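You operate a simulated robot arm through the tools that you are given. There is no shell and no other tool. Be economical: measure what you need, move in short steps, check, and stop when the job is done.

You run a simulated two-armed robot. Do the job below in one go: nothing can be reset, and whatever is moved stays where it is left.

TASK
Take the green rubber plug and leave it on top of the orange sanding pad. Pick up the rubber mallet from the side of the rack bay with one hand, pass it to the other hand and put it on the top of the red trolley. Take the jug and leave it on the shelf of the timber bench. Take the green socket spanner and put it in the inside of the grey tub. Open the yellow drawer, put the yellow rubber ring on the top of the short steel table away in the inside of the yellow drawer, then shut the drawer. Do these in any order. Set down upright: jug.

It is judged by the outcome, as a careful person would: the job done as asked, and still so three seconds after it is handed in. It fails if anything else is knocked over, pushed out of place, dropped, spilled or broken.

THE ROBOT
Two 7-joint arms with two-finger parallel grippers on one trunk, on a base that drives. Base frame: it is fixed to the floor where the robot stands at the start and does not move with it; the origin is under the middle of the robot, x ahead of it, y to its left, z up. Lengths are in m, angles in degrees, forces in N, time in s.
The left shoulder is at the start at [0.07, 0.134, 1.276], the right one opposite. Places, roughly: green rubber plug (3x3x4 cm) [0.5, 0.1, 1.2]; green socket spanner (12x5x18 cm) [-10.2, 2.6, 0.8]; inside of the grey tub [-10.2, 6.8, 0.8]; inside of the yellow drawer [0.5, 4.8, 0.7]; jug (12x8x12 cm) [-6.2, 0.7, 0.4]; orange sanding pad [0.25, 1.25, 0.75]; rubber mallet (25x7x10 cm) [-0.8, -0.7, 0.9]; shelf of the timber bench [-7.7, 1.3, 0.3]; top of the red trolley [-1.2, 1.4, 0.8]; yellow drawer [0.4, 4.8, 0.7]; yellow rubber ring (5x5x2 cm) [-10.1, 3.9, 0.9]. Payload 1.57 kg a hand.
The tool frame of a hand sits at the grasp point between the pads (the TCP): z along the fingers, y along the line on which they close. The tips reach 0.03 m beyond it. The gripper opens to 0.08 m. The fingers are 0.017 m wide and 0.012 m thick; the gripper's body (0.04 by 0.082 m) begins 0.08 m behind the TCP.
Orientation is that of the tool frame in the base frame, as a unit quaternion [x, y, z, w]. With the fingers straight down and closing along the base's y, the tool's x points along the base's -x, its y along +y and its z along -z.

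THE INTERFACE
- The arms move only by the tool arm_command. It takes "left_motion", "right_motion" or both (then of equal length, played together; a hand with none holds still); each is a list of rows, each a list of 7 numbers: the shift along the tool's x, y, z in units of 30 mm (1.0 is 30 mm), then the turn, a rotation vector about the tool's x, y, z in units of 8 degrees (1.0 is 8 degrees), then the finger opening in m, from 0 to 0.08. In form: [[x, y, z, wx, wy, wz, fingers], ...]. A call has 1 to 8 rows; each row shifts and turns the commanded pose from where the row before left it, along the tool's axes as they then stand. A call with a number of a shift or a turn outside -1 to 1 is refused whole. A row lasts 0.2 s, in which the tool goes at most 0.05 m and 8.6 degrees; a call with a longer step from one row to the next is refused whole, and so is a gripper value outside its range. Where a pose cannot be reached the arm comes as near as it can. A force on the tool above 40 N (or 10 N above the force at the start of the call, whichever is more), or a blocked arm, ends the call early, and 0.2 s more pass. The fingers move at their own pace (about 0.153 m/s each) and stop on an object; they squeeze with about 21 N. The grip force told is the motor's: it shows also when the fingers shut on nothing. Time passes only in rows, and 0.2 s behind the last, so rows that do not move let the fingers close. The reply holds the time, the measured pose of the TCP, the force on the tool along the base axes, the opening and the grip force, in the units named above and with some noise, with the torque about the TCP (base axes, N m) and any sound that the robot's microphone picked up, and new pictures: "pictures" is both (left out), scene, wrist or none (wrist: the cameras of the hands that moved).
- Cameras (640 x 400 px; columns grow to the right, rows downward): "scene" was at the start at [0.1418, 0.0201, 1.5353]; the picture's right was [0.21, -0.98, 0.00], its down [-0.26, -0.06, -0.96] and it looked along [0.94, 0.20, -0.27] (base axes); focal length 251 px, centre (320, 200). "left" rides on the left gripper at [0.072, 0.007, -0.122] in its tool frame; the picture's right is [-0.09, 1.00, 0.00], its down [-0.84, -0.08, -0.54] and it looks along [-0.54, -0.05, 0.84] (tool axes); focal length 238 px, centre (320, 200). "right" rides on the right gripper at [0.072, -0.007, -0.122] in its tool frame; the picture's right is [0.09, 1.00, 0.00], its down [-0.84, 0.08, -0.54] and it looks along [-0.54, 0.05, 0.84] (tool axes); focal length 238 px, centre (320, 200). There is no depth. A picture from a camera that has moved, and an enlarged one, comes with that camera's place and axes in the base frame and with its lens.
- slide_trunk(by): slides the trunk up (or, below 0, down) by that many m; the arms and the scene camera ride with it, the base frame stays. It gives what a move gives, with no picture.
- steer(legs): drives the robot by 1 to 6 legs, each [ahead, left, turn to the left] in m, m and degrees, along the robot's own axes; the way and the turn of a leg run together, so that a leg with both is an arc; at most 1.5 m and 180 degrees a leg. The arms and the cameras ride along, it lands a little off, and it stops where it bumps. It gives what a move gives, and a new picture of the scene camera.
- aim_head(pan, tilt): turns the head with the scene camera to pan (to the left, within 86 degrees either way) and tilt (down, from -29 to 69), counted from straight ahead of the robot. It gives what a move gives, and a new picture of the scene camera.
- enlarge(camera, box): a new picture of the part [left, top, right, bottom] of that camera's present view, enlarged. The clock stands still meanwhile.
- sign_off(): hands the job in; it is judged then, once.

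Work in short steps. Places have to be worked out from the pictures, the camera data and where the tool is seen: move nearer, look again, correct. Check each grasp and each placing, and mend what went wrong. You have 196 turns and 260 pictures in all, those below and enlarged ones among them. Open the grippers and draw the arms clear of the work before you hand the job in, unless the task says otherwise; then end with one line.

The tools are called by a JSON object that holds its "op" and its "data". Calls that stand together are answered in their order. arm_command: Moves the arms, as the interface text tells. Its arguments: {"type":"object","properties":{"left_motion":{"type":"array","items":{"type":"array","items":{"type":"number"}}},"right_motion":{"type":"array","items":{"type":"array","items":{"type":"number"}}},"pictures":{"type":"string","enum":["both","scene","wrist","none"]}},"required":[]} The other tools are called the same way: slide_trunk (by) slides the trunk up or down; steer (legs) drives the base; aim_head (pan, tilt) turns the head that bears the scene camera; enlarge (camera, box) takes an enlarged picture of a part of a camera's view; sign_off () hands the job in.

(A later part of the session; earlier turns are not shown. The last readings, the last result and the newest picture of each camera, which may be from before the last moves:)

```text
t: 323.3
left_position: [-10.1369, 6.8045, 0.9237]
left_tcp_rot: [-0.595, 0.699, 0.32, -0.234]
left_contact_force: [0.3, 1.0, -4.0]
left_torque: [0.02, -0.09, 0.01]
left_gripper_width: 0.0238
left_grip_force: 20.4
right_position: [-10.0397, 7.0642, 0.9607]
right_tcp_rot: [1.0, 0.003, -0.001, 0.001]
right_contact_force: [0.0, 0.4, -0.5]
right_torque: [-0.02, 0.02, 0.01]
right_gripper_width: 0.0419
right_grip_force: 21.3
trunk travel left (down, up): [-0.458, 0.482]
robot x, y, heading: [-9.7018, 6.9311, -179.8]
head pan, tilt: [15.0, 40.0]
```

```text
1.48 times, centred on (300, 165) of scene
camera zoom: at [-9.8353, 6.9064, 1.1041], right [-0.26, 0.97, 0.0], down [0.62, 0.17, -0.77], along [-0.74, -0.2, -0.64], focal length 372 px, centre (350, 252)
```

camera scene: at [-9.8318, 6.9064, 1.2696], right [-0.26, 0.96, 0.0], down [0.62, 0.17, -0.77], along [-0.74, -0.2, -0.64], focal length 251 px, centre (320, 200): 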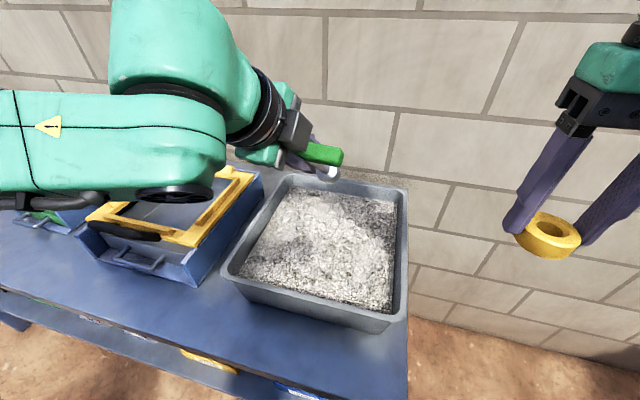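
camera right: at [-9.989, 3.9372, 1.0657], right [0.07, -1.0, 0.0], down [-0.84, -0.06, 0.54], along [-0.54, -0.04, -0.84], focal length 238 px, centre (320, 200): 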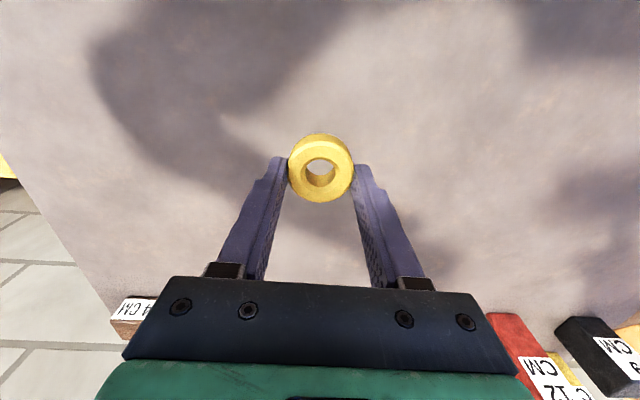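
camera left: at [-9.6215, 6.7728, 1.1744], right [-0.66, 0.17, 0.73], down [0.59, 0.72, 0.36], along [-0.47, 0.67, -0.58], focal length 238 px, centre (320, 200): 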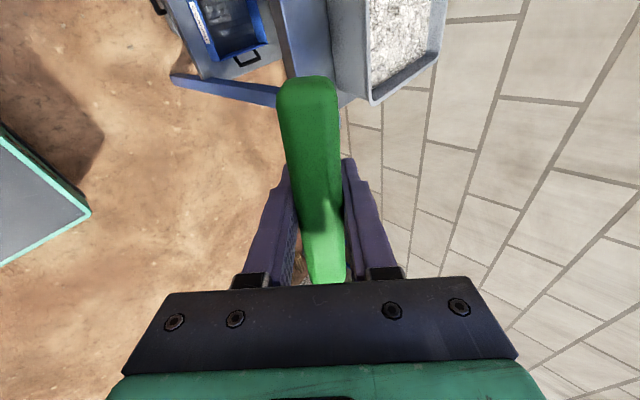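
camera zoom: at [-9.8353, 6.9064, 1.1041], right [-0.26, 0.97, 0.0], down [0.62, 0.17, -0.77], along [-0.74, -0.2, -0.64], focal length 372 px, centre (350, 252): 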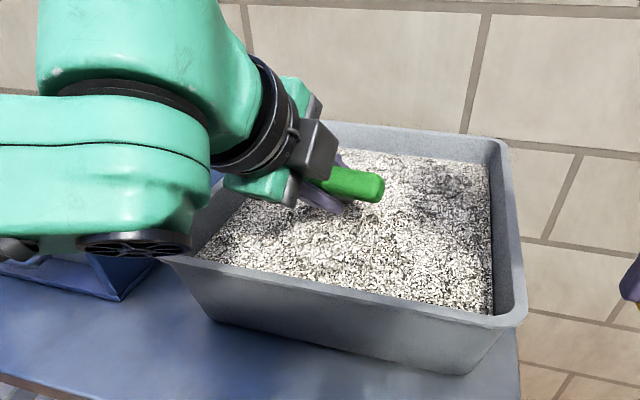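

Still free. A few more small steps.

{"op": "slide_trunk", "data": {"by": -0.012}}

{"op": "slide_trunk", "data": {"by": -0.01}}

{"op": "slide_trunk", "data": {"by": -0.008}}

```text
t: 323.9
left_position: [-10.1334, 6.8073, 0.9153]
left_tcp_rot: [-0.594, 0.697, 0.324, -0.236]
left_contact_force: [6.0, -1.1, 11.8]
left_torque: [-0.08, 0.83, 0.04]
left_gripper_width: 0.0247
left_grip_force: 20.9
right_position: [-10.0374, 7.0628, 0.9485]
right_tcp_rot: [1.0, 0.002, -0.002, 0.0]
right_contact_force: [-0.3, 0.1, -1.2]
right_torque: [0.04, 0.01, -0.03]
right_gripper_width: 0.042
right_grip_force: 20.8
trunk travel left (down, up): [-0.446, 0.494]
robot x, y, heading: [-9.7028, 6.9311, -179.9]
head pan, tilt: [15.0, 40.0]
```

```text
t: 324.4
left_position: [-10.1347, 6.8044, 0.9047]
left_tcp_rot: [-0.594, 0.698, 0.323, -0.235]
left_contact_force: [3.8, -1.2, 14.7]
left_torque: [-0.01, 1.46, 0.04]
left_gripper_width: 0.0269
left_grip_force: 20.8
right_position: [-10.0373, 7.0633, 0.9389]
right_tcp_rot: [1.0, 0.004, -0.003, 0.0]
right_contact_force: [-0.1, -0.2, -0.7]
right_torque: [0.0, -0.02, 0.03]
right_gripper_width: 0.0423
right_grip_force: 20.8
trunk travel left (down, up): [-0.436, 0.504]
robot x, y, heading: [-9.7012, 6.9297, -180.0]
head pan, tilt: [15.0, 40.0]
```

```text
t: 325.0
left_position: [-10.1348, 6.8061, 0.896]
left_tcp_rot: [-0.594, 0.698, 0.322, -0.234]
left_contact_force: [3.3, 1.1, 13.0]
left_torque: [0.06, 1.43, -0.04]
left_gripper_width: 0.0321
left_grip_force: 20.8
right_position: [-10.0383, 7.0631, 0.9313]
right_tcp_rot: [1.0, 0.003, -0.003, 0.0]
right_contact_force: [-0.6, -0.7, 0.4]
right_torque: [0.0, 0.01, 0.02]
right_gripper_width: 0.0418
right_grip_force: 21.3
trunk travel left (down, up): [-0.428, 0.512]
robot x, y, heading: [-9.7032, 6.9305, -179.6]
head pan, tilt: [15.0, 40.0]
```

The spanner is rotating toward lying as intended. Release and withdraw along the fingers.

{"op": "arm_command", "data": {"left_motion": [[0, 0, 0, 0, 0, 0, 0.045], [0, 0, 0, 0, 0, 0, 0.08], [0, 0, 0, 0, 0, 0, 0.08], [0, 0.2, -0.7, 0, 0, 0, 0.08], [0, 0.2, -1, 0, 0, 0, 0.08], [0, 0.2, -1, 0, 0, 0, 0.08]]}}

```text
t: 326.4
left_position: [-10.0916, 6.7916, 0.9633]
left_tcp_rot: [-0.594, 0.699, 0.322, -0.234]
left_contact_force: [0.3, 0.0, -0.2]
left_torque: [0.0, -0.04, -0.01]
left_gripper_width: 0.0801
left_grip_force: 0.1
right_position: [-10.0396, 7.0634, 0.9312]
right_tcp_rot: [1.0, 0.003, -0.002, 0.001]
right_contact_force: [0.2, 0.8, -0.3]
right_torque: [-0.03, 0.04, 0.02]
right_gripper_width: 0.0422
right_grip_force: 21.0
trunk travel left (down, up): [-0.428, 0.512]
robot x, y, heading: [-9.7027, 6.9218, -179.8]
head pan, tilt: [15.0, 40.0]
camera scene: at [-9.8341, 6.9066, 1.0744], right [-0.26, 0.97, 0.0], down [0.62, 0.17, -0.77], along [-0.74, -0.2, -0.64], focal length 251 px, centre (320, 200)
camera left: at [-10.0227, 6.6996, 1.0483], right [-0.66, 0.17, 0.73], down [0.59, 0.72, 0.36], along [-0.46, 0.67, -0.58], focal length 238 px, centre (320, 200)
```

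scene: 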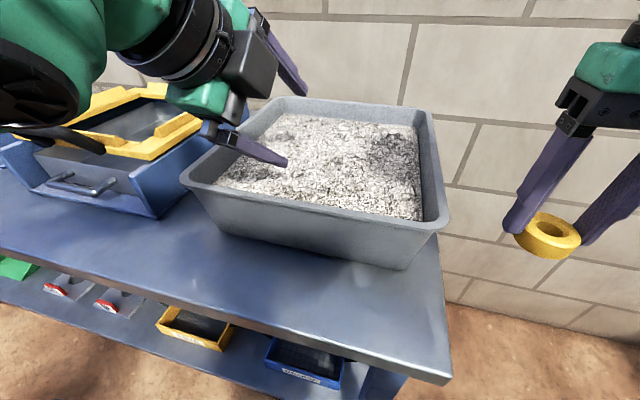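
left: 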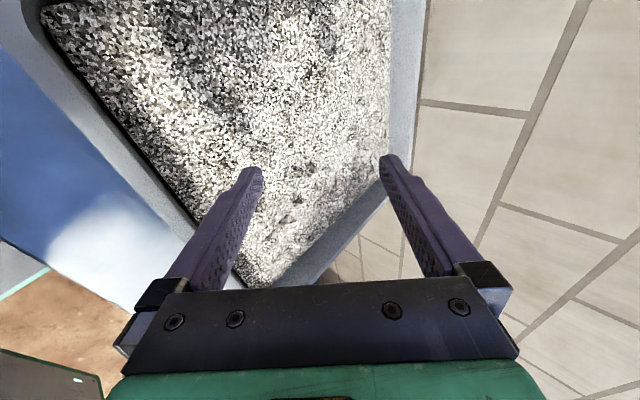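

The spanner has dropped into the tub's fill. Raise, back away, and un-tilt the left hand.

{"op": "slide_trunk", "data": {"by": 0.2}}

{"op": "steer", "data": {"legs": [[-0.45, 0, 0]]}}

{"op": "arm_command", "data": {"left_motion": [[0, 0, 0, 1, 0, 0, 0.08], [0, 0, 0, 1, 0, 0, 0.08], [0, 0, 0, 1, 0, 0, 0.08], [0, 0, 0, 1, 0, 0, 0.08], [0, 0, 0, 1, 0, 0, 0.08], [0, 0, 0, 1, 0, 0, 0.08]], "pictures": "scene"}}

```text
t: 328.6
left_position: [-10.0931, 6.7923, 1.1613]
left_tcp_rot: [-0.596, 0.698, 0.321, -0.233]
left_contact_force: [-0.5, 0.4, -0.4]
left_torque: [0.03, -0.02, -0.02]
left_gripper_width: 0.08
left_grip_force: 0.0
right_position: [-10.0397, 7.0629, 1.13]
right_tcp_rot: [1.0, 0.003, -0.001, 0.0]
right_contact_force: [0.4, 0.2, 0.2]
right_torque: [-0.02, 0.01, 0.01]
right_gripper_width: 0.042
right_grip_force: 20.5
trunk travel left (down, up): [-0.628, 0.312]
robot x, y, heading: [-9.7008, 6.9275, -180.1]
head pan, tilt: [15.0, 40.0]
```

```text
t: 331.2
left_position: [-9.6532, 6.7932, 1.1614]
left_tcp_rot: [-0.597, 0.697, 0.321, -0.235]
left_contact_force: [0.3, -0.5, -0.2]
left_torque: [-0.01, -0.01, 0.01]
left_gripper_width: 0.0801
left_grip_force: 0.2
right_position: [-9.6013, 7.0638, 1.1292]
right_tcp_rot: [1.0, 0.005, -0.001, 0.001]
right_contact_force: [-0.2, 0.5, -0.7]
right_torque: [0.04, 0.02, 0.02]
right_gripper_width: 0.0417
right_grip_force: 21.0
trunk travel left (down, up): [-0.628, 0.312]
robot x, y, heading: [-9.2612, 6.928, -179.5]
head pan, tilt: [15.0, 40.0]
camera scene: at [-9.3962, 6.9085, 1.2742], right [-0.27, 0.96, 0.0], down [0.62, 0.17, -0.77], along [-0.74, -0.2, -0.64], focal length 251 px, centre (320, 200)
```

scene: 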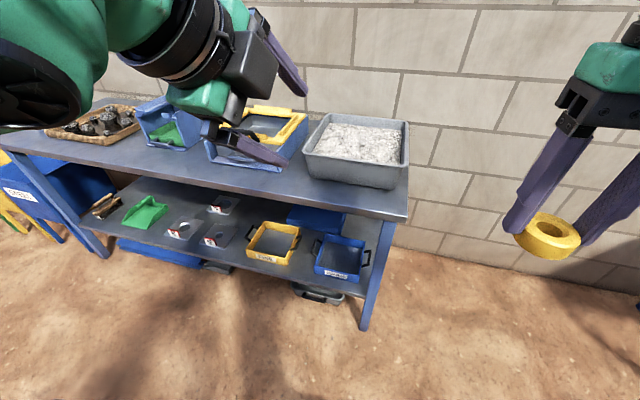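

```text
t: 332.6
left_position: [-9.6551, 6.792, 1.1611]
left_tcp_rot: [-0.641, 0.767, 0.008, 0.03]
left_contact_force: [-0.3, 0.2, 0.2]
left_torque: [0.03, -0.07, -0.01]
left_gripper_width: 0.08
left_grip_force: 0.0
right_position: [-9.6039, 7.0643, 1.1294]
right_tcp_rot: [1.0, 0.006, -0.001, -0.001]
right_contact_force: [-0.8, -0.6, -0.2]
right_torque: [0.03, -0.05, -0.01]
right_gripper_width: 0.0419
right_grip_force: 20.8
trunk travel left (down, up): [-0.628, 0.312]
robot x, y, heading: [-9.2634, 6.9316, -179.5]
head pan, tilt: [15.0, 40.0]
camera scene: at [-9.3983, 6.9081, 1.2739], right [-0.27, 0.96, 0.0], down [0.62, 0.17, -0.76], along [-0.74, -0.2, -0.64], focal length 251 px, centre (320, 200)
```

scene: 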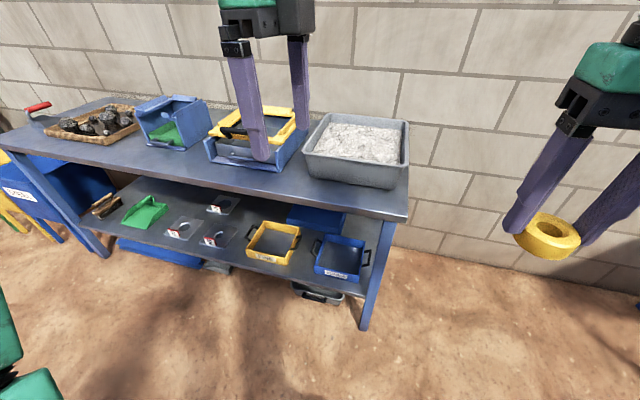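

Un-yaw the left hand, then turn to face east and look along the route.

{"op": "arm_command", "data": {"left_motion": [[0, 0, 0, 0, 0, -1, 0.08], [0, 0, 0, 0, 0, -1, 0.08], [0, 0, 0, 0, 0, -1, 0.08], [0, 0, 0, 0, 0, -1, 0.08], [0, 0, 0, 0, 0, -1, 0.08], [0, 0, 0, 0, 0, -1, 0.08], [0, 0, 0, 0, 0, -1, 0.08], [0, 0, 0, 0, 0, -1, 0.08]], "pictures": "none"}}

{"op": "arm_command", "data": {"left_motion": [[0, 0, 0, 0, 0, -1, 0.08], [0, 0, 0, 0, 0, -1, 0.08], [0, 0, 0, 0, 0, -1, 0.08], [0, 0, 0, 0, 0, -1, 0.08], [0, 0, 0, 0, 0, -0.5, 0.08], [0, 0, 0, 0, 0, 0, 0.08]], "pictures": "none"}}

{"op": "steer", "data": {"legs": [[0, 0, -179]]}}

{"op": "aim_head", "data": {"pan": 0, "tilt": 12}}

```text
t: 334.4
left_position: [-9.6526, 6.792, 1.1629]
left_tcp_rot: [0.95, -0.31, 0.007, -0.03]
left_contact_force: [0.0, -0.2, 0.1]
left_torque: [0.02, 0.03, -0.01]
left_gripper_width: 0.08
left_grip_force: 0.2
right_position: [-9.6026, 7.063, 1.1293]
right_tcp_rot: [1.0, 0.006, -0.001, 0.001]
right_contact_force: [-0.8, 0.4, 0.4]
right_torque: [0.03, -0.01, 0.04]
right_gripper_width: 0.0416
right_grip_force: 21.0
trunk travel left (down, up): [-0.628, 0.312]
robot x, y, heading: [-9.2627, 6.9305, -179.6]
head pan, tilt: [15.0, 40.0]
```

```text
t: 335.9
left_position: [-9.6524, 6.7938, 1.1624]
left_tcp_rot: [1.0, -0.001, 0.016, -0.026]
left_contact_force: [0.0, -0.3, -0.2]
left_torque: [-0.01, 0.01, 0.01]
left_gripper_width: 0.08
left_grip_force: 0.0
right_position: [-9.6014, 7.0644, 1.13]
right_tcp_rot: [1.0, 0.005, -0.001, 0.0]
right_contact_force: [-0.3, -0.1, -0.6]
right_torque: [0.01, 0.02, -0.01]
right_gripper_width: 0.0416
right_grip_force: 21.3
trunk travel left (down, up): [-0.628, 0.312]
robot x, y, heading: [-9.2618, 6.9321, -179.3]
head pan, tilt: [15.0, 40.0]
```

```text
t: 343.6
left_position: [-8.8723, 7.0648, 1.1618]
left_tcp_rot: [0.01, 0.999, -0.026, -0.016]
left_contact_force: [-0.6, -0.1, 0.7]
left_torque: [-0.01, 0.0, 0.02]
left_gripper_width: 0.0799
left_grip_force: 0.1
right_position: [-8.9283, 6.7936, 1.1292]
right_tcp_rot: [0.002, 1.0, 0.0, 0.001]
right_contact_force: [0.5, 0.8, -0.2]
right_torque: [-0.02, 0.02, -0.02]
right_gripper_width: 0.0415
right_grip_force: 21.0
trunk travel left (down, up): [-0.628, 0.312]
robot x, y, heading: [-9.2653, 6.9272, -0.5]
head pan, tilt: [15.0, 40.0]
camera scene: at [-9.1312, 6.9527, 1.2742], right [0.25, -0.97, 0.0], down [-0.62, -0.16, -0.77], along [0.74, 0.19, -0.64], focal length 251 px, centre (320, 200)
```

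scene: 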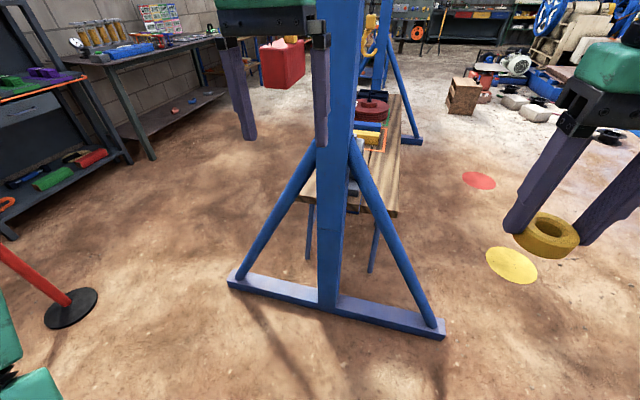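

```text
t: 344.6
left_position: [-8.8724, 7.0636, 1.1627]
left_tcp_rot: [0.01, 0.999, -0.026, -0.016]
left_contact_force: [0.5, 0.6, 0.0]
left_torque: [0.03, 0.03, 0.03]
left_gripper_width: 0.0799
left_grip_force: 0.0
right_position: [-8.9286, 6.794, 1.1295]
right_tcp_rot: [0.002, 1.0, 0.0, 0.001]
right_contact_force: [0.1, 0.6, -0.5]
right_torque: [0.0, -0.01, -0.03]
right_gripper_width: 0.0415
right_grip_force: 21.4
trunk travel left (down, up): [-0.628, 0.312]
robot x, y, heading: [-9.2629, 6.9288, -0.3]
head pan, tilt: [0.0, 12.0]
camera scene: at [-9.1202, 6.9306, 1.3186], right [-0.01, -1.0, 0.0], down [-0.21, 0.0, -0.98], along [0.98, -0.01, -0.21], focal length 251 px, centre (320, 200)
```

scene: 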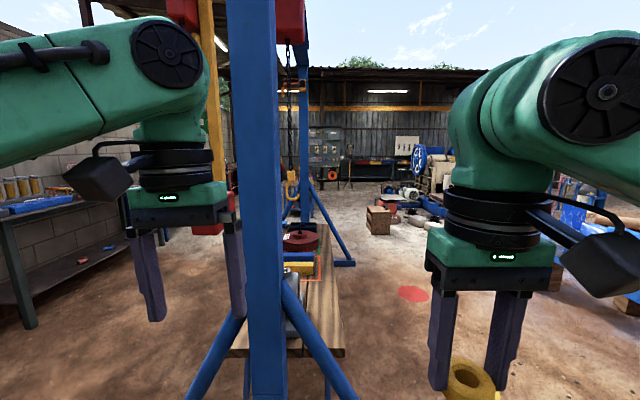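

A gantry blocks straight ahead (y≈6.5–7.6). Strafe south 0.95 m and look for the corridor.

{"op": "steer", "data": {"legs": [[0, -0.95, 0]]}}

{"op": "aim_head", "data": {"pan": -25, "tilt": 22}}

```text
t: 349.5
left_position: [-8.8835, 6.1157, 1.1623]
left_tcp_rot: [0.016, 0.999, -0.026, -0.016]
left_contact_force: [-0.7, 0.2, 0.9]
left_torque: [0.02, -0.01, 0.01]
left_gripper_width: 0.0802
left_grip_force: 0.1
right_position: [-8.9412, 5.8473, 1.1296]
right_tcp_rot: [0.007, 1.0, -0.001, 0.0]
right_contact_force: [-0.5, -0.5, -0.6]
right_torque: [-0.03, -0.01, 0.01]
right_gripper_width: 0.0408
right_grip_force: 21.3
trunk travel left (down, up): [-0.628, 0.312]
robot x, y, heading: [-9.2742, 5.9809, -1.1]
head pan, tilt: [0.0, 12.0]
camera scene: at [-9.1319, 5.9848, 1.3187], right [-0.02, -1.0, 0.0], down [-0.21, 0.0, -0.98], along [0.98, -0.02, -0.21], focal length 251 px, centre (320, 200)
```

scene: 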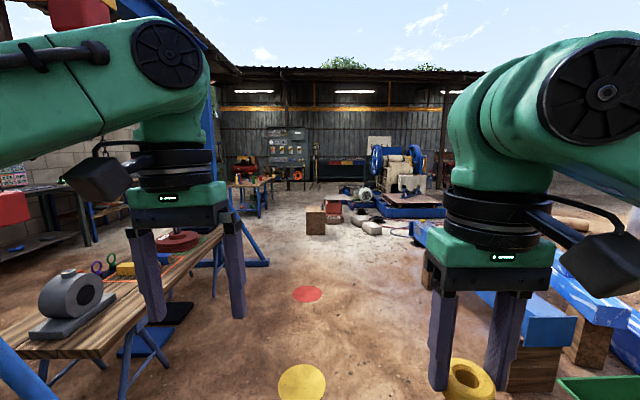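

```text
t: 350.4
left_position: [-8.8844, 6.1158, 1.162]
left_tcp_rot: [0.015, 0.999, -0.026, -0.016]
left_contact_force: [0.0, 0.6, 0.2]
left_torque: [0.01, 0.01, 0.01]
left_gripper_width: 0.08
left_grip_force: 0.1
right_position: [-8.9421, 5.8472, 1.1298]
right_tcp_rot: [0.008, 1.0, 0.0, 0.001]
right_contact_force: [1.0, -0.5, -0.9]
right_torque: [-0.02, 0.01, -0.05]
right_gripper_width: 0.0408
right_grip_force: 21.6
trunk travel left (down, up): [-0.628, 0.312]
robot x, y, heading: [-9.2721, 5.9936, -1.0]
head pan, tilt: [-25.0, 22.0]
camera scene: at [-9.1417, 5.9456, 1.3024], right [-0.44, -0.9, 0.0], down [-0.34, 0.16, -0.93], along [0.83, -0.41, -0.37], focal length 251 px, centre (320, 200)
```

scene: 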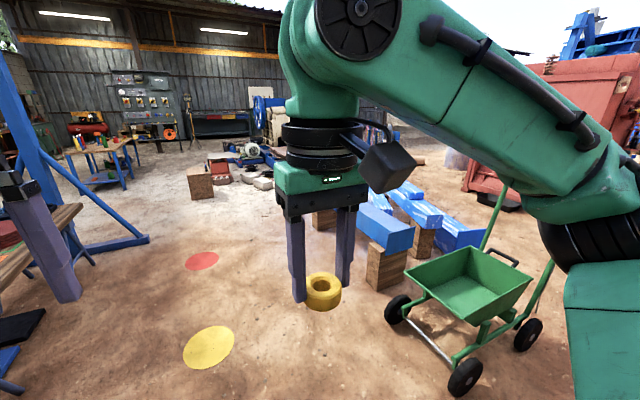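

Corridor at y≈5.8 is clear to about x=-6.5 (crate beyond at (-5,5.95)). Drive there and look again.

{"op": "steer", "data": {"legs": [[1.4, -0.13, 0], [1.2, 0, 1]]}}

{"op": "aim_head", "data": {"pan": -8, "tilt": 20}}

```text
t: 362.9
left_position: [-6.3344, 5.9645, 1.1637]
left_tcp_rot: [0.008, 1.0, -0.027, -0.015]
left_contact_force: [-0.5, -0.3, 0.7]
left_torque: [0.0, 0.05, 0.0]
left_gripper_width: 0.0801
left_grip_force: 0.1
right_position: [-6.3875, 5.6932, 1.1299]
right_tcp_rot: [0.0, 1.0, 0.0, 0.001]
right_contact_force: [0.7, 0.7, -0.4]
right_torque: [0.0, -0.01, -0.01]
right_gripper_width: 0.0407
right_grip_force: 21.1
trunk travel left (down, up): [-0.628, 0.312]
robot x, y, heading: [-6.7246, 5.8305, 0.0]
head pan, tilt: [-25.0, 22.0]
camera scene: at [-6.5894, 5.7909, 1.3024], right [-0.42, -0.91, 0.0], down [-0.34, 0.16, -0.93], along [0.84, -0.39, -0.37], focal length 251 px, centre (320, 200)
```

scene: 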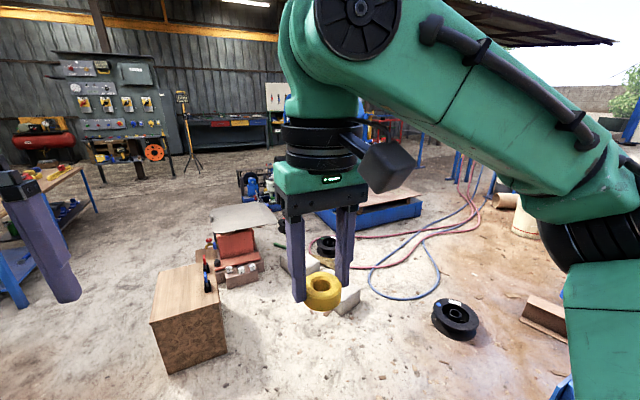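

```text
t: 363.7
left_position: [-6.335, 5.9655, 1.1622]
left_tcp_rot: [0.007, 1.0, -0.026, -0.016]
left_contact_force: [0.3, -0.1, 0.5]
left_torque: [-0.02, 0.03, 0.04]
left_gripper_width: 0.0799
left_grip_force: 0.1
right_position: [-6.3867, 5.6939, 1.1301]
right_tcp_rot: [-0.001, 1.0, 0.0, 0.001]
right_contact_force: [-0.5, -0.1, 0.2]
right_torque: [0.04, 0.02, -0.02]
right_gripper_width: 0.041
right_grip_force: 20.6
trunk travel left (down, up): [-0.628, 0.312]
robot x, y, heading: [-6.7222, 5.8323, 0.1]
head pan, tilt: [-8.0, 20.0]
camera scene: at [-6.581, 5.8171, 1.3056], right [-0.14, -0.99, 0.0], down [-0.34, 0.05, -0.94], along [0.93, -0.13, -0.34], focal length 251 px, centre (320, 200)
```

scene: 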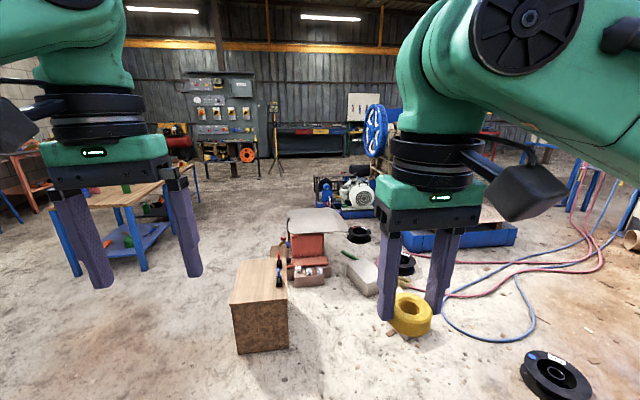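

Crate at (-5.5,6.0); there's a gap north of it (y≈6.2–7.05). Raise the trunk for elbow clearance, pass the gantry foot, sidestep left and go through.

{"op": "slide_trunk", "data": {"by": 0.28}}

{"op": "steer", "data": {"legs": [[0.82, 0, 0], [0, 0.78, 0], [1.5, 0, 0]]}}

{"op": "aim_head", "data": {"pan": -12, "tilt": 18}}

```text
t: 366.5
left_position: [-6.334, 5.9648, 1.4428]
left_tcp_rot: [0.008, 0.999, -0.026, -0.016]
left_contact_force: [0.8, -0.1, 0.4]
left_torque: [0.04, -0.01, 0.02]
left_gripper_width: 0.08
left_grip_force: 0.1
right_position: [-6.3869, 5.6945, 1.4109]
right_tcp_rot: [0.0, 1.0, 0.0, 0.001]
right_contact_force: [-0.8, -0.3, -0.4]
right_torque: [0.03, 0.01, 0.01]
right_gripper_width: 0.0408
right_grip_force: 20.8
trunk travel left (down, up): [-0.908, 0.032]
robot x, y, heading: [-6.7231, 5.8314, -0.1]
head pan, tilt: [-8.0, 20.0]
```

```text
t: 381.8
left_position: [-3.9819, 6.7323, 1.4432]
left_tcp_rot: [0.011, 0.999, -0.026, -0.015]
left_contact_force: [0.6, 0.2, 0.8]
left_torque: [0.0, -0.01, 0.0]
left_gripper_width: 0.0798
left_grip_force: 0.0
right_position: [-4.0379, 6.4621, 1.41]
right_tcp_rot: [0.004, 1.0, 0.0, 0.001]
right_contact_force: [-0.7, 0.0, 0.1]
right_torque: [0.0, -0.02, 0.04]
right_gripper_width: 0.0411
right_grip_force: 20.9
trunk travel left (down, up): [-0.908, 0.032]
robot x, y, heading: [-4.3711, 6.6004, -0.2]
head pan, tilt: [-8.0, 20.0]
camera scene: at [-4.2308, 6.5862, 1.5857], right [-0.15, -0.99, 0.0], down [-0.34, 0.05, -0.94], along [0.93, -0.14, -0.34], focal length 251 px, centre (320, 200)
```

scene: 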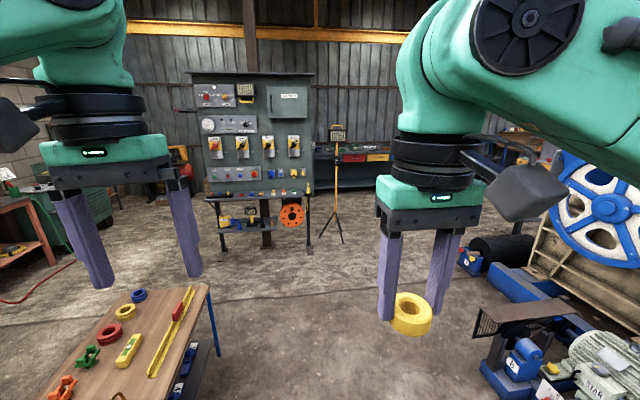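

```text
t: 382.5
left_position: [-3.9822, 6.7312, 1.4416]
left_tcp_rot: [0.011, 0.999, -0.026, -0.016]
left_contact_force: [0.4, -0.1, 0.6]
left_torque: [-0.02, 0.0, 0.04]
left_gripper_width: 0.0797
left_grip_force: 0.0
right_position: [-4.0369, 6.4623, 1.4101]
right_tcp_rot: [0.004, 1.0, 0.0, 0.002]
right_contact_force: [-0.5, -0.3, -1.0]
right_torque: [-0.01, 0.0, -0.02]
right_gripper_width: 0.0407
right_grip_force: 20.7
trunk travel left (down, up): [-0.908, 0.032]
robot x, y, heading: [-4.3733, 6.5997, -0.7]
head pan, tilt: [-12.0, 18.0]
camera scene: at [-4.2313, 6.5797, 1.5889], right [-0.22, -0.98, 0.0], down [-0.3, 0.07, -0.95], along [0.93, -0.21, -0.31], focal length 251 px, centre (320, 200)
```

scene: 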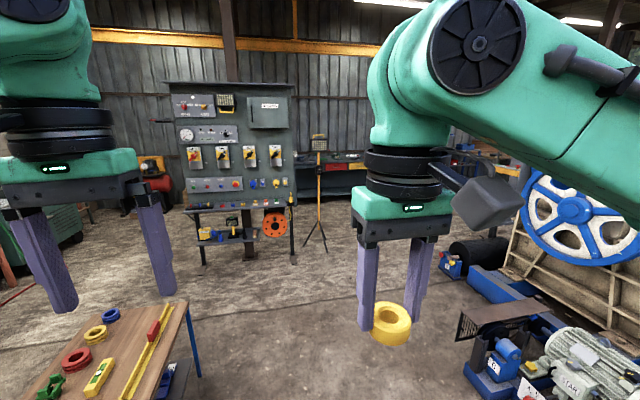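

Route clear: ahead, then diagonally between the machine and the tripod toward (-1.0, 4.9).

{"op": "steer", "data": {"legs": [[1.2, -0.3, 0], [1.2, -0.8, 0], [0.9, -0.6, 0]]}}

{"op": "aim_head", "data": {"pan": 0, "tilt": 28}}

```text
t: 400.7
left_position: [-0.6717, 5.0366, 1.4425]
left_tcp_rot: [0.014, 0.999, -0.026, -0.015]
left_contact_force: [-0.2, 0.0, -0.1]
left_torque: [-0.04, -0.02, -0.02]
left_gripper_width: 0.08
left_grip_force: 0.1
right_position: [-0.7281, 4.7667, 1.4095]
right_tcp_rot: [0.006, 1.0, 0.0, 0.001]
right_contact_force: [-1.3, 0.6, -0.3]
right_torque: [-0.01, -0.05, -0.02]
right_gripper_width: 0.0409
right_grip_force: 21.1
trunk travel left (down, up): [-0.908, 0.032]
robot x, y, heading: [-1.0628, 4.9043, -0.8]
head pan, tilt: [-12.0, 18.0]
camera scene: at [-0.9214, 4.8858, 1.589], right [-0.22, -0.97, 0.0], down [-0.3, 0.07, -0.95], along [0.93, -0.21, -0.31], focal length 251 px, centre (320, 200)
```

scene: 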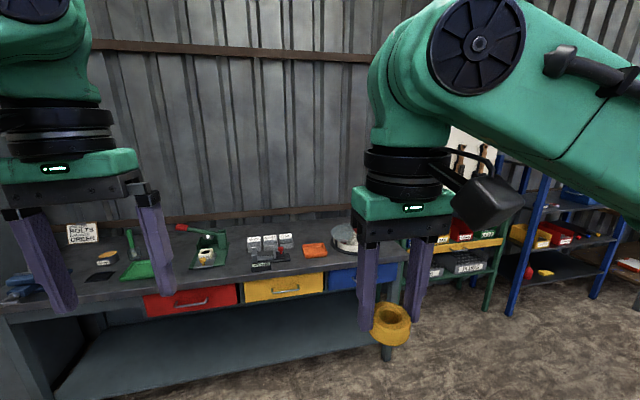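

```text
t: 401.4
left_position: [-0.6709, 5.0365, 1.4432]
left_tcp_rot: [0.013, 0.999, -0.026, -0.016]
left_contact_force: [0.7, -0.5, -0.5]
left_torque: [-0.06, -0.03, 0.0]
left_gripper_width: 0.08
left_grip_force: 0.0
right_position: [-0.7283, 4.7658, 1.409]
right_tcp_rot: [0.006, 1.0, 0.001, 0.001]
right_contact_force: [0.8, 0.1, 1.0]
right_torque: [0.01, -0.02, 0.01]
right_gripper_width: 0.0408
right_grip_force: 20.7
trunk travel left (down, up): [-0.908, 0.032]
robot x, y, heading: [-1.0617, 4.9068, -1.0]
head pan, tilt: [0.0, 28.0]
camera scene: at [-0.9203, 4.9046, 1.5728], right [-0.02, -1.0, 0.0], down [-0.47, 0.01, -0.88], along [0.88, -0.01, -0.47], focal length 251 px, centre (320, 200)
```

scene: 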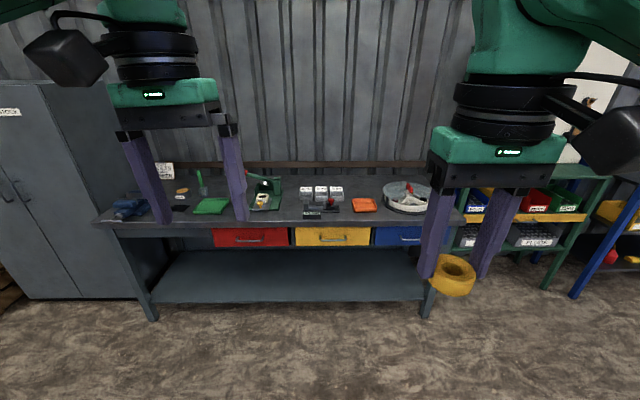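

The yellow drawer with a bar handle is visible. Zoom.

{"op": "enlarge", "data": {"camera": "scene", "box": [270, 170, 400, 260]}}

```text
4.44 times, centred on (335, 215) of scene
camera zoom: at [-0.9203, 4.9046, 1.5728], right [-0.02, -1.0, 0.0], down [-0.47, 0.01, -0.88], along [0.88, -0.01, -0.47], focal length 1116 px, centre (253, 133)
```

zoom: 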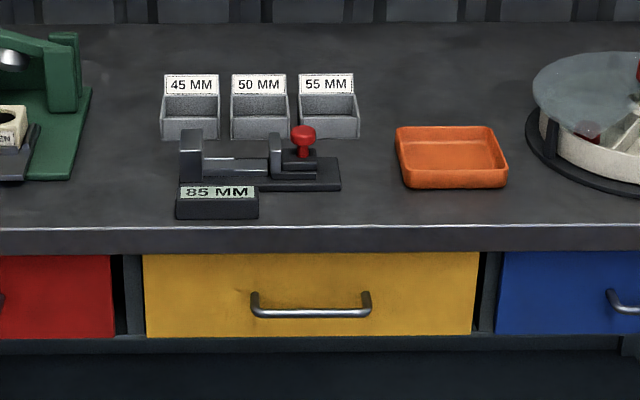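

Handle bar center ≈(0.21, 4.82, 0.716), drawer front x≈0.25, z 0.64–0.78. I'll grip the bar with the left hand yawed 90° and tilted ~47° forward. First set that orientation here.

{"op": "arm_command", "data": {"left_motion": [[0, 0, 0, 0, 0, 1, 0.08], [0, 0, 0, 0, 0, 1, 0.08], [0, 0, 0, 0, 0, 1, 0.08], [0, 0, 0, 0, 0, 1, 0.08], [0, 0, 0, 0, 0, 1, 0.08], [0, 0, 0, 0, 0, 1, 0.08], [0, 0, 0, 0, 0, 1, 0.08], [0, 0, 0, 0, 0, 1, 0.08]], "pictures": "none"}}

{"op": "slide_trunk", "data": {"by": -0.35}}

{"op": "arm_command", "data": {"left_motion": [[0, 0, 0, 0, 0, 1, 0.08], [0, 0, 0, 0, 0, 1, 0.08], [0, 0, 0, 0, 0, 1, 0.08], [0, 0.8, 0.5, 0, 0, 0, 0.08], [0, 0.8, 0.5, -1, 0, 0, 0.08], [0, 0, 0.5, -1, 0, 0, 0.08], [0, 0, 0, -1, 0, 0, 0.08], [0, 0, 0, -1, 0, 0, 0.08]], "pictures": "none"}}

{"op": "arm_command", "data": {"left_motion": [[0, 0, 0, -1, 0, 0, 0.08], [0, 0, 0, -1, 0, 0, 0.08], [0, 0, 0, -1, 0, 0, 0.08], [0, 0, 0, 0, 0, 0, 0.08]], "pictures": "both"}}

```text
t: 403.2
left_position: [-0.669, 5.0369, 1.4421]
left_tcp_rot: [0.542, 0.84, -0.03, 0.0]
left_contact_force: [0.1, -0.6, 0.1]
left_torque: [-0.03, 0.0, 0.0]
left_gripper_width: 0.0798
left_grip_force: 0.0
right_position: [-0.7271, 4.7666, 1.4104]
right_tcp_rot: [0.006, 1.0, 0.0, 0.001]
right_contact_force: [0.5, 0.6, -0.1]
right_torque: [-0.01, 0.0, -0.02]
right_gripper_width: 0.041
right_grip_force: 20.9
trunk travel left (down, up): [-0.908, 0.032]
robot x, y, heading: [-1.0635, 4.9057, -0.9]
head pan, tilt: [0.0, 28.0]
```

```text
t: 406.7
left_position: [-0.67, 5.0367, 1.092]
left_tcp_rot: [0.541, 0.841, -0.031, 0.0]
left_contact_force: [0.1, 0.5, 0.1]
left_torque: [-0.02, -0.02, -0.02]
left_gripper_width: 0.08
left_grip_force: 0.0
right_position: [-0.7269, 4.7666, 1.0596]
right_tcp_rot: [0.006, 1.0, -0.001, 0.001]
right_contact_force: [0.0, -0.2, -1.2]
right_torque: [-0.05, 0.0, 0.01]
right_gripper_width: 0.0406
right_grip_force: 21.3
trunk travel left (down, up): [-0.558, 0.382]
robot x, y, heading: [-1.0626, 4.9052, -0.8]
head pan, tilt: [0.0, 28.0]
```

```text
t: 408.5
left_position: [-0.6233, 5.0332, 1.0471]
left_tcp_rot: [0.675, 0.69, 0.167, 0.202]
left_contact_force: [-0.3, -0.5, 0.1]
left_torque: [-0.02, -0.01, 0.03]
left_gripper_width: 0.0799
left_grip_force: 0.1
right_position: [-0.7283, 4.7664, 1.0602]
right_tcp_rot: [0.006, 1.0, 0.001, 0.002]
right_contact_force: [0.5, 0.0, -0.3]
right_torque: [0.0, -0.01, -0.05]
right_gripper_width: 0.0408
right_grip_force: 20.8
trunk travel left (down, up): [-0.558, 0.382]
robot x, y, heading: [-1.0624, 4.9031, -0.6]
head pan, tilt: [0.0, 28.0]
```

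```text
t: 409.5
left_position: [-0.621, 5.0344, 1.0447]
left_tcp_rot: [0.619, 0.64, 0.307, 0.337]
left_contact_force: [-0.6, 0.1, -0.1]
left_torque: [0.0, -0.01, 0.03]
left_gripper_width: 0.0801
left_grip_force: 0.1
right_position: [-0.7275, 4.7661, 1.0606]
right_tcp_rot: [0.006, 1.0, 0.0, 0.0]
right_contact_force: [0.8, 0.4, -0.3]
right_torque: [0.03, -0.01, 0.04]
right_gripper_width: 0.0408
right_grip_force: 20.9
trunk travel left (down, up): [-0.558, 0.382]
robot x, y, heading: [-1.0627, 4.908, -0.8]
head pan, tilt: [0.0, 28.0]
camera scene: at [-0.9201, 4.9043, 1.2227], right [-0.01, -1.0, 0.0], down [-0.47, 0.01, -0.88], along [0.88, -0.01, -0.47], focal length 251 px, centre (320, 200)
camera left: at [-0.7169, 5.1069, 1.12], right [0.58, -0.05, 0.81], down [-0.48, -0.83, 0.3], along [0.66, -0.56, -0.5], focal length 238 px, centre (320, 200)
```

scene: 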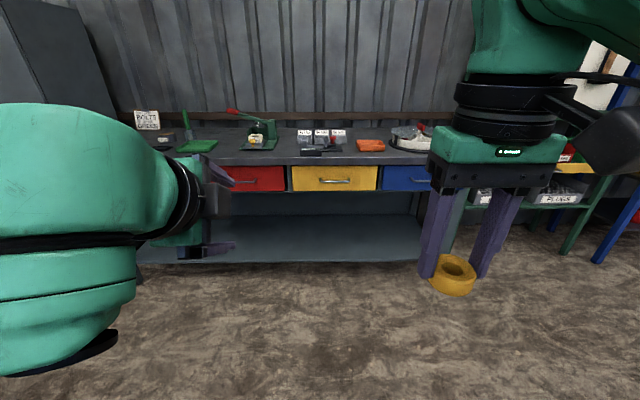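
left: 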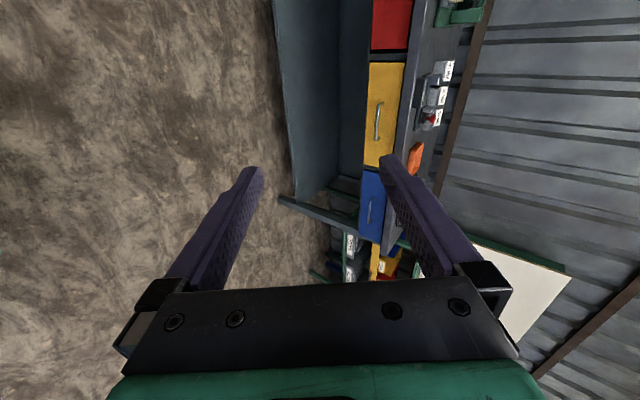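

Tilt is 54°. Strafe right, lower the trunk, drive up to just short of the drawer and look.

{"op": "steer", "data": {"legs": [[0, -0.16, 0.8], [0.62, 0, 0]]}}

{"op": "slide_trunk", "data": {"by": -0.24}}

{"op": "aim_head", "data": {"pan": 5, "tilt": 32}}

```text
t: 413.9
left_position: [-0.002, 4.873, 1.0474]
left_tcp_rot: [0.619, 0.64, 0.306, 0.337]
left_contact_force: [-0.9, -0.3, 0.0]
left_torque: [-0.01, 0.01, -0.02]
left_gripper_width: 0.0802
left_grip_force: 0.1
right_position: [-0.1093, 4.6053, 1.0597]
right_tcp_rot: [0.007, 1.0, 0.0, 0.001]
right_contact_force: [0.7, -0.4, -0.9]
right_torque: [0.04, 0.0, 0.04]
right_gripper_width: 0.0407
right_grip_force: 21.1
trunk travel left (down, up): [-0.558, 0.382]
robot x, y, heading: [-0.4435, 4.7463, -0.6]
head pan, tilt: [0.0, 28.0]
camera scene: at [-0.3018, 4.7437, 1.2227], right [-0.02, -1.0, 0.0], down [-0.47, 0.01, -0.88], along [0.88, -0.01, -0.47], focal length 251 px, centre (320, 200)
```

scene: 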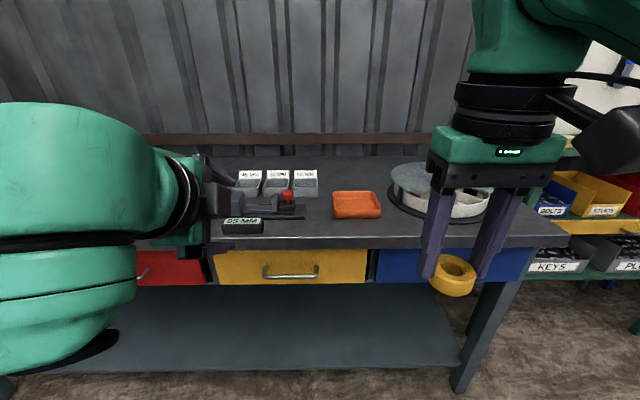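

```text
t: 416.4
left_position: [-0.0019, 4.8726, 0.8064]
left_tcp_rot: [0.619, 0.64, 0.307, 0.337]
left_contact_force: [-0.9, 0.4, 0.2]
left_torque: [0.01, 0.03, 0.01]
left_gripper_width: 0.08
left_grip_force: 0.0
right_position: [-0.1081, 4.6059, 0.82]
right_tcp_rot: [0.007, 1.0, 0.001, 0.002]
right_contact_force: [-0.3, 0.4, 0.2]
right_torque: [0.01, 0.0, -0.04]
right_gripper_width: 0.0408
right_grip_force: 20.6
trunk travel left (down, up): [-0.318, 0.622]
robot x, y, heading: [-0.4463, 4.7456, -1.1]
head pan, tilt: [0.0, 28.0]
```

```text
t: 417.1
left_position: [-0.0017, 4.8724, 0.806]
left_tcp_rot: [0.62, 0.64, 0.306, 0.335]
left_contact_force: [-0.4, 0.3, 0.2]
left_torque: [0.02, 0.0, 0.02]
left_gripper_width: 0.0802
left_grip_force: 0.1
right_position: [-0.1094, 4.6051, 0.8195]
right_tcp_rot: [0.007, 1.0, -0.001, 0.001]
right_contact_force: [0.8, 0.2, 0.4]
right_torque: [0.02, -0.01, 0.0]
right_gripper_width: 0.0405
right_grip_force: 20.6
trunk travel left (down, up): [-0.318, 0.622]
robot x, y, heading: [-0.4466, 4.7486, -1.0]
head pan, tilt: [5.0, 32.0]
camera scene: at [-0.3037, 4.7515, 0.9765], right [0.07, -1.0, 0.0], down [-0.53, -0.04, -0.85], along [0.85, 0.06, -0.53], focal length 251 px, centre (320, 200)
```

scene: 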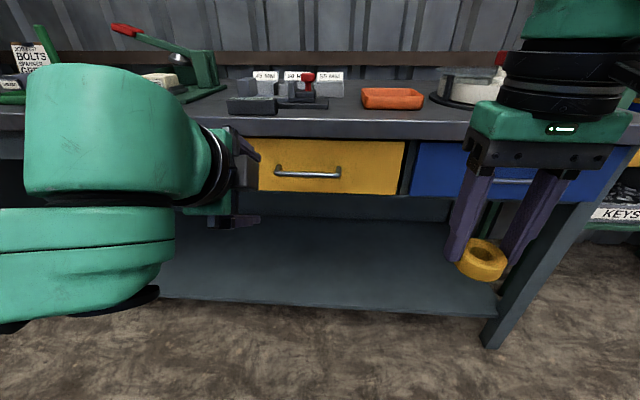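

Bar triangulates to (0.191, y 4.743–4.883, 0.732). Drive ahead 0.1 and right 0.03, then check pre-grasp.

{"op": "steer", "data": {"legs": [[0.1, -0.025, 0.8]]}}

{"op": "arm_command", "data": {"left_motion": [[0, 0, 0, 0, 0, 0, 0.05], [0, 0, 0, 0, 0, 0, 0.05]], "pictures": "wrist"}}

```text
t: 418.3
left_position: [0.0975, 4.8535, 0.8051]
left_tcp_rot: [0.615, 0.644, 0.309, 0.333]
left_contact_force: [1.0, -0.5, 0.0]
left_torque: [-0.02, -0.03, 0.01]
left_gripper_width: 0.0801
left_grip_force: 0.0
right_position: [-0.005, 4.5841, 0.8195]
right_tcp_rot: [0.001, 1.0, 0.0, 0.001]
right_contact_force: [0.3, -0.4, -0.4]
right_torque: [0.02, 0.01, 0.0]
right_gripper_width: 0.0407
right_grip_force: 21.7
trunk travel left (down, up): [-0.318, 0.622]
robot x, y, heading: [-0.3405, 4.722, -0.4]
head pan, tilt: [5.0, 32.0]
camera scene: at [-0.2019, 4.7277, 0.9763], right [0.09, -1.0, 0.0], down [-0.53, -0.04, -0.85], along [0.84, 0.07, -0.53], focal length 251 px, centre (320, 200)
```

scene: 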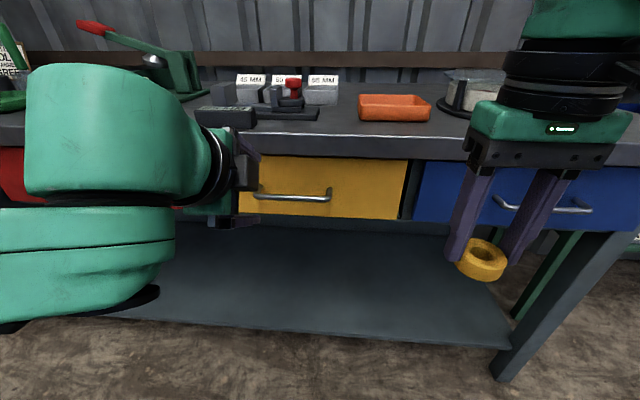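

```text
t: 418.9
left_position: [0.0963, 4.8534, 0.8058]
left_tcp_rot: [0.614, 0.644, 0.309, 0.334]
left_contact_force: [0.6, -0.5, -0.5]
left_torque: [0.0, 0.01, -0.02]
left_gripper_width: 0.0501
left_grip_force: 0.1
right_position: [-0.0067, 4.584, 0.8197]
right_tcp_rot: [0.001, 1.0, 0.0, 0.001]
right_contact_force: [0.1, 0.0, 0.2]
right_torque: [-0.03, -0.03, -0.03]
right_gripper_width: 0.0406
right_grip_force: 20.9
trunk travel left (down, up): [-0.318, 0.622]
robot x, y, heading: [-0.3445, 4.7193, 0.1]
head pan, tilt: [5.0, 32.0]
camera left: at [-0.0001, 4.9253, 0.8802], right [0.58, -0.04, 0.81], down [-0.47, -0.83, 0.3], along [0.66, -0.55, -0.5], focal length 238 px, centre (320, 200)
```

left: 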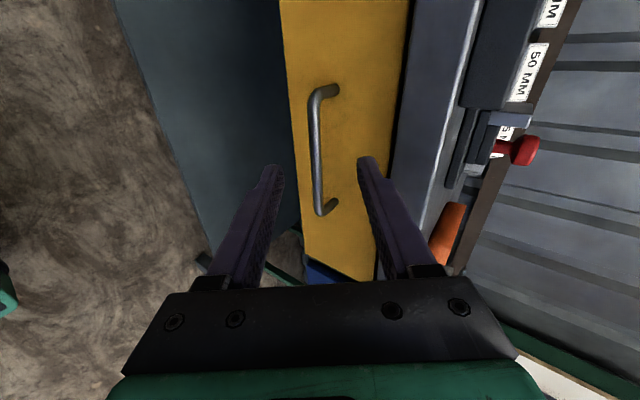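

The bar lies right between the fingers. Advance 0.105 m along the fingers and close.

{"op": "arm_command", "data": {"left_motion": [[0, -0.1, 0.9, 0, 0, 0, 0.05], [0, 0, 0.9, 0, 0, 0, 0.05], [0, 0, 0.9, 0, 0, 0, 0.05], [0, 0, 0.8, 0, 0, 0, 0.05], [0, 0, 0, 0, 0, 0, 0.05]], "pictures": "both"}}

```text
t: 420.1
left_position: [0.1812, 4.8514, 0.7425]
left_tcp_rot: [0.614, 0.644, 0.31, 0.335]
left_contact_force: [-1.4, -0.3, 0.8]
left_torque: [0.0, -0.05, 0.01]
left_gripper_width: 0.05
left_grip_force: 0.1
right_position: [-0.0059, 4.5832, 0.82]
right_tcp_rot: [-0.001, 1.0, 0.0, 0.001]
right_contact_force: [-0.7, -0.3, 0.7]
right_torque: [-0.03, 0.0, 0.03]
right_gripper_width: 0.0409
right_grip_force: 20.9
trunk travel left (down, up): [-0.318, 0.622]
robot x, y, heading: [-0.3432, 4.7191, -0.1]
head pan, tilt: [5.0, 32.0]
camera scene: at [-0.203, 4.728, 0.9765], right [0.09, -1.0, 0.0], down [-0.53, -0.05, -0.85], along [0.85, 0.07, -0.53], focal length 251 px, centre (320, 200)
camera left: at [0.0846, 4.9235, 0.8156], right [0.58, -0.04, 0.81], down [-0.47, -0.83, 0.3], along [0.66, -0.55, -0.5], focal length 238 px, centre (320, 200)
```

scene: 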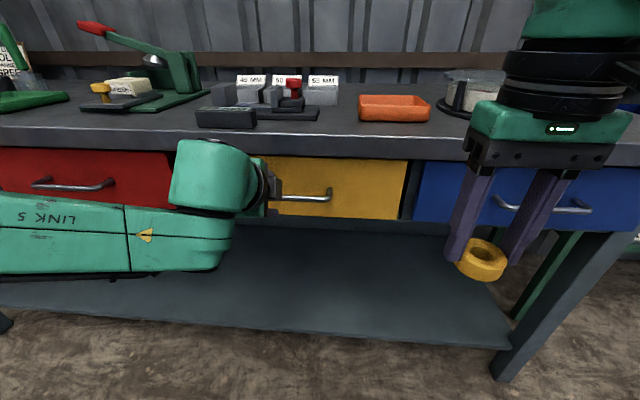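
left: 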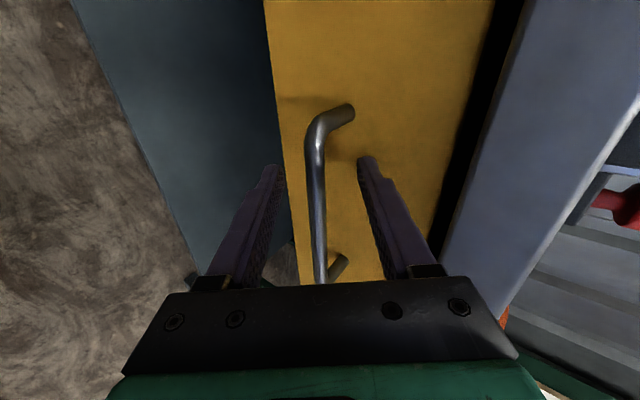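

Close on the bar and pull by driving back in stages.

{"op": "arm_command", "data": {"left_motion": [[0, 0, 0, 0, 0, 0, 0.02], [0, 0, 0, 0, 0, 0, 0.0], [0, 0, 0, 0, 0, 0, 0.0], [0, 0, 0, 0, 0, 0, 0.0]], "pictures": "none"}}

{"op": "steer", "data": {"legs": [[-0.08, 0, 0]]}}

```text
t: 421.1
left_position: [0.1801, 4.8502, 0.7392]
left_tcp_rot: [0.616, 0.645, 0.308, 0.332]
left_contact_force: [-16.5, -2.9, -18.3]
left_torque: [0.44, 0.25, -0.33]
left_gripper_width: 0.0123
left_grip_force: 29.7
right_position: [-0.0062, 4.5839, 0.8198]
right_tcp_rot: [0.0, 1.0, 0.0, 0.001]
right_contact_force: [-0.1, -0.2, -0.5]
right_torque: [-0.01, -0.01, -0.03]
right_gripper_width: 0.041
right_grip_force: 21.3
trunk travel left (down, up): [-0.318, 0.622]
robot x, y, heading: [-0.3477, 4.72, 0.2]
head pan, tilt: [5.0, 32.0]
```

```text
t: 422.1
left_position: [0.1035, 4.8506, 0.739]
left_tcp_rot: [0.615, 0.644, 0.308, 0.333]
left_contact_force: [0.7, -2.6, -21.8]
left_torque: [0.56, 0.16, -0.17]
left_gripper_width: 0.0124
left_grip_force: 29.3
right_position: [-0.0834, 4.5849, 0.8182]
right_tcp_rot: [0.0, 1.0, -0.001, 0.0]
right_contact_force: [0.7, -0.4, -0.9]
right_torque: [-0.02, -0.01, 0.02]
right_gripper_width: 0.0407
right_grip_force: 20.9
trunk travel left (down, up): [-0.318, 0.622]
robot x, y, heading: [-0.4256, 4.723, -0.3]
head pan, tilt: [5.0, 32.0]
camera scene: at [-0.2805, 4.7282, 0.9759], right [0.08, -1.0, 0.0], down [-0.53, -0.04, -0.85], along [0.84, 0.07, -0.53], focal length 251 px, centre (320, 200)
```

scene: 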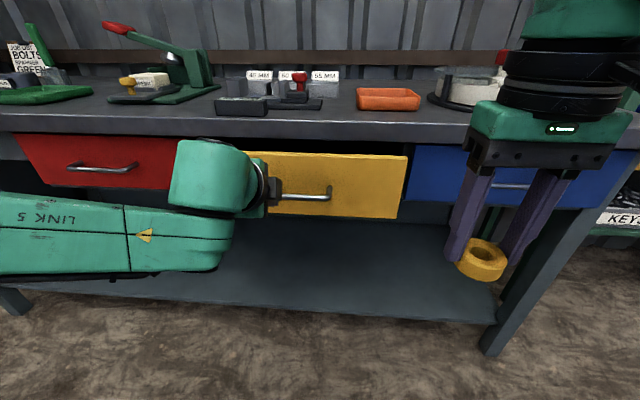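

The drawer is sliding out. Pull another 0.14 m.

{"op": "steer", "data": {"legs": [[-0.14, 0, 0]]}}

```text
t: 423.5
left_position: [-0.0387, 4.8518, 0.7386]
left_tcp_rot: [0.616, 0.644, 0.308, 0.333]
left_contact_force: [0.1, -4.7, -15.0]
left_torque: [0.31, 0.11, -0.49]
left_gripper_width: 0.0124
left_grip_force: 29.5
right_position: [-0.2278, 4.5839, 0.8193]
right_tcp_rot: [0.001, 1.0, -0.001, -0.001]
right_contact_force: [-0.5, 0.0, 0.1]
right_torque: [0.02, -0.03, 0.02]
right_gripper_width: 0.0406
right_grip_force: 21.1
trunk travel left (down, up): [-0.318, 0.622]
robot x, y, heading: [-0.5652, 4.7224, -0.1]
head pan, tilt: [5.0, 32.0]
camera scene: at [-0.4228, 4.728, 0.9761], right [0.08, -1.0, 0.0], down [-0.53, -0.04, -0.85], along [0.84, 0.07, -0.53], focal length 251 px, centre (320, 200)
```

scene: 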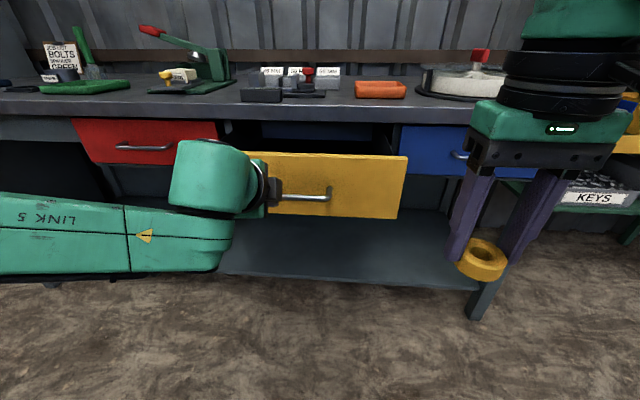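

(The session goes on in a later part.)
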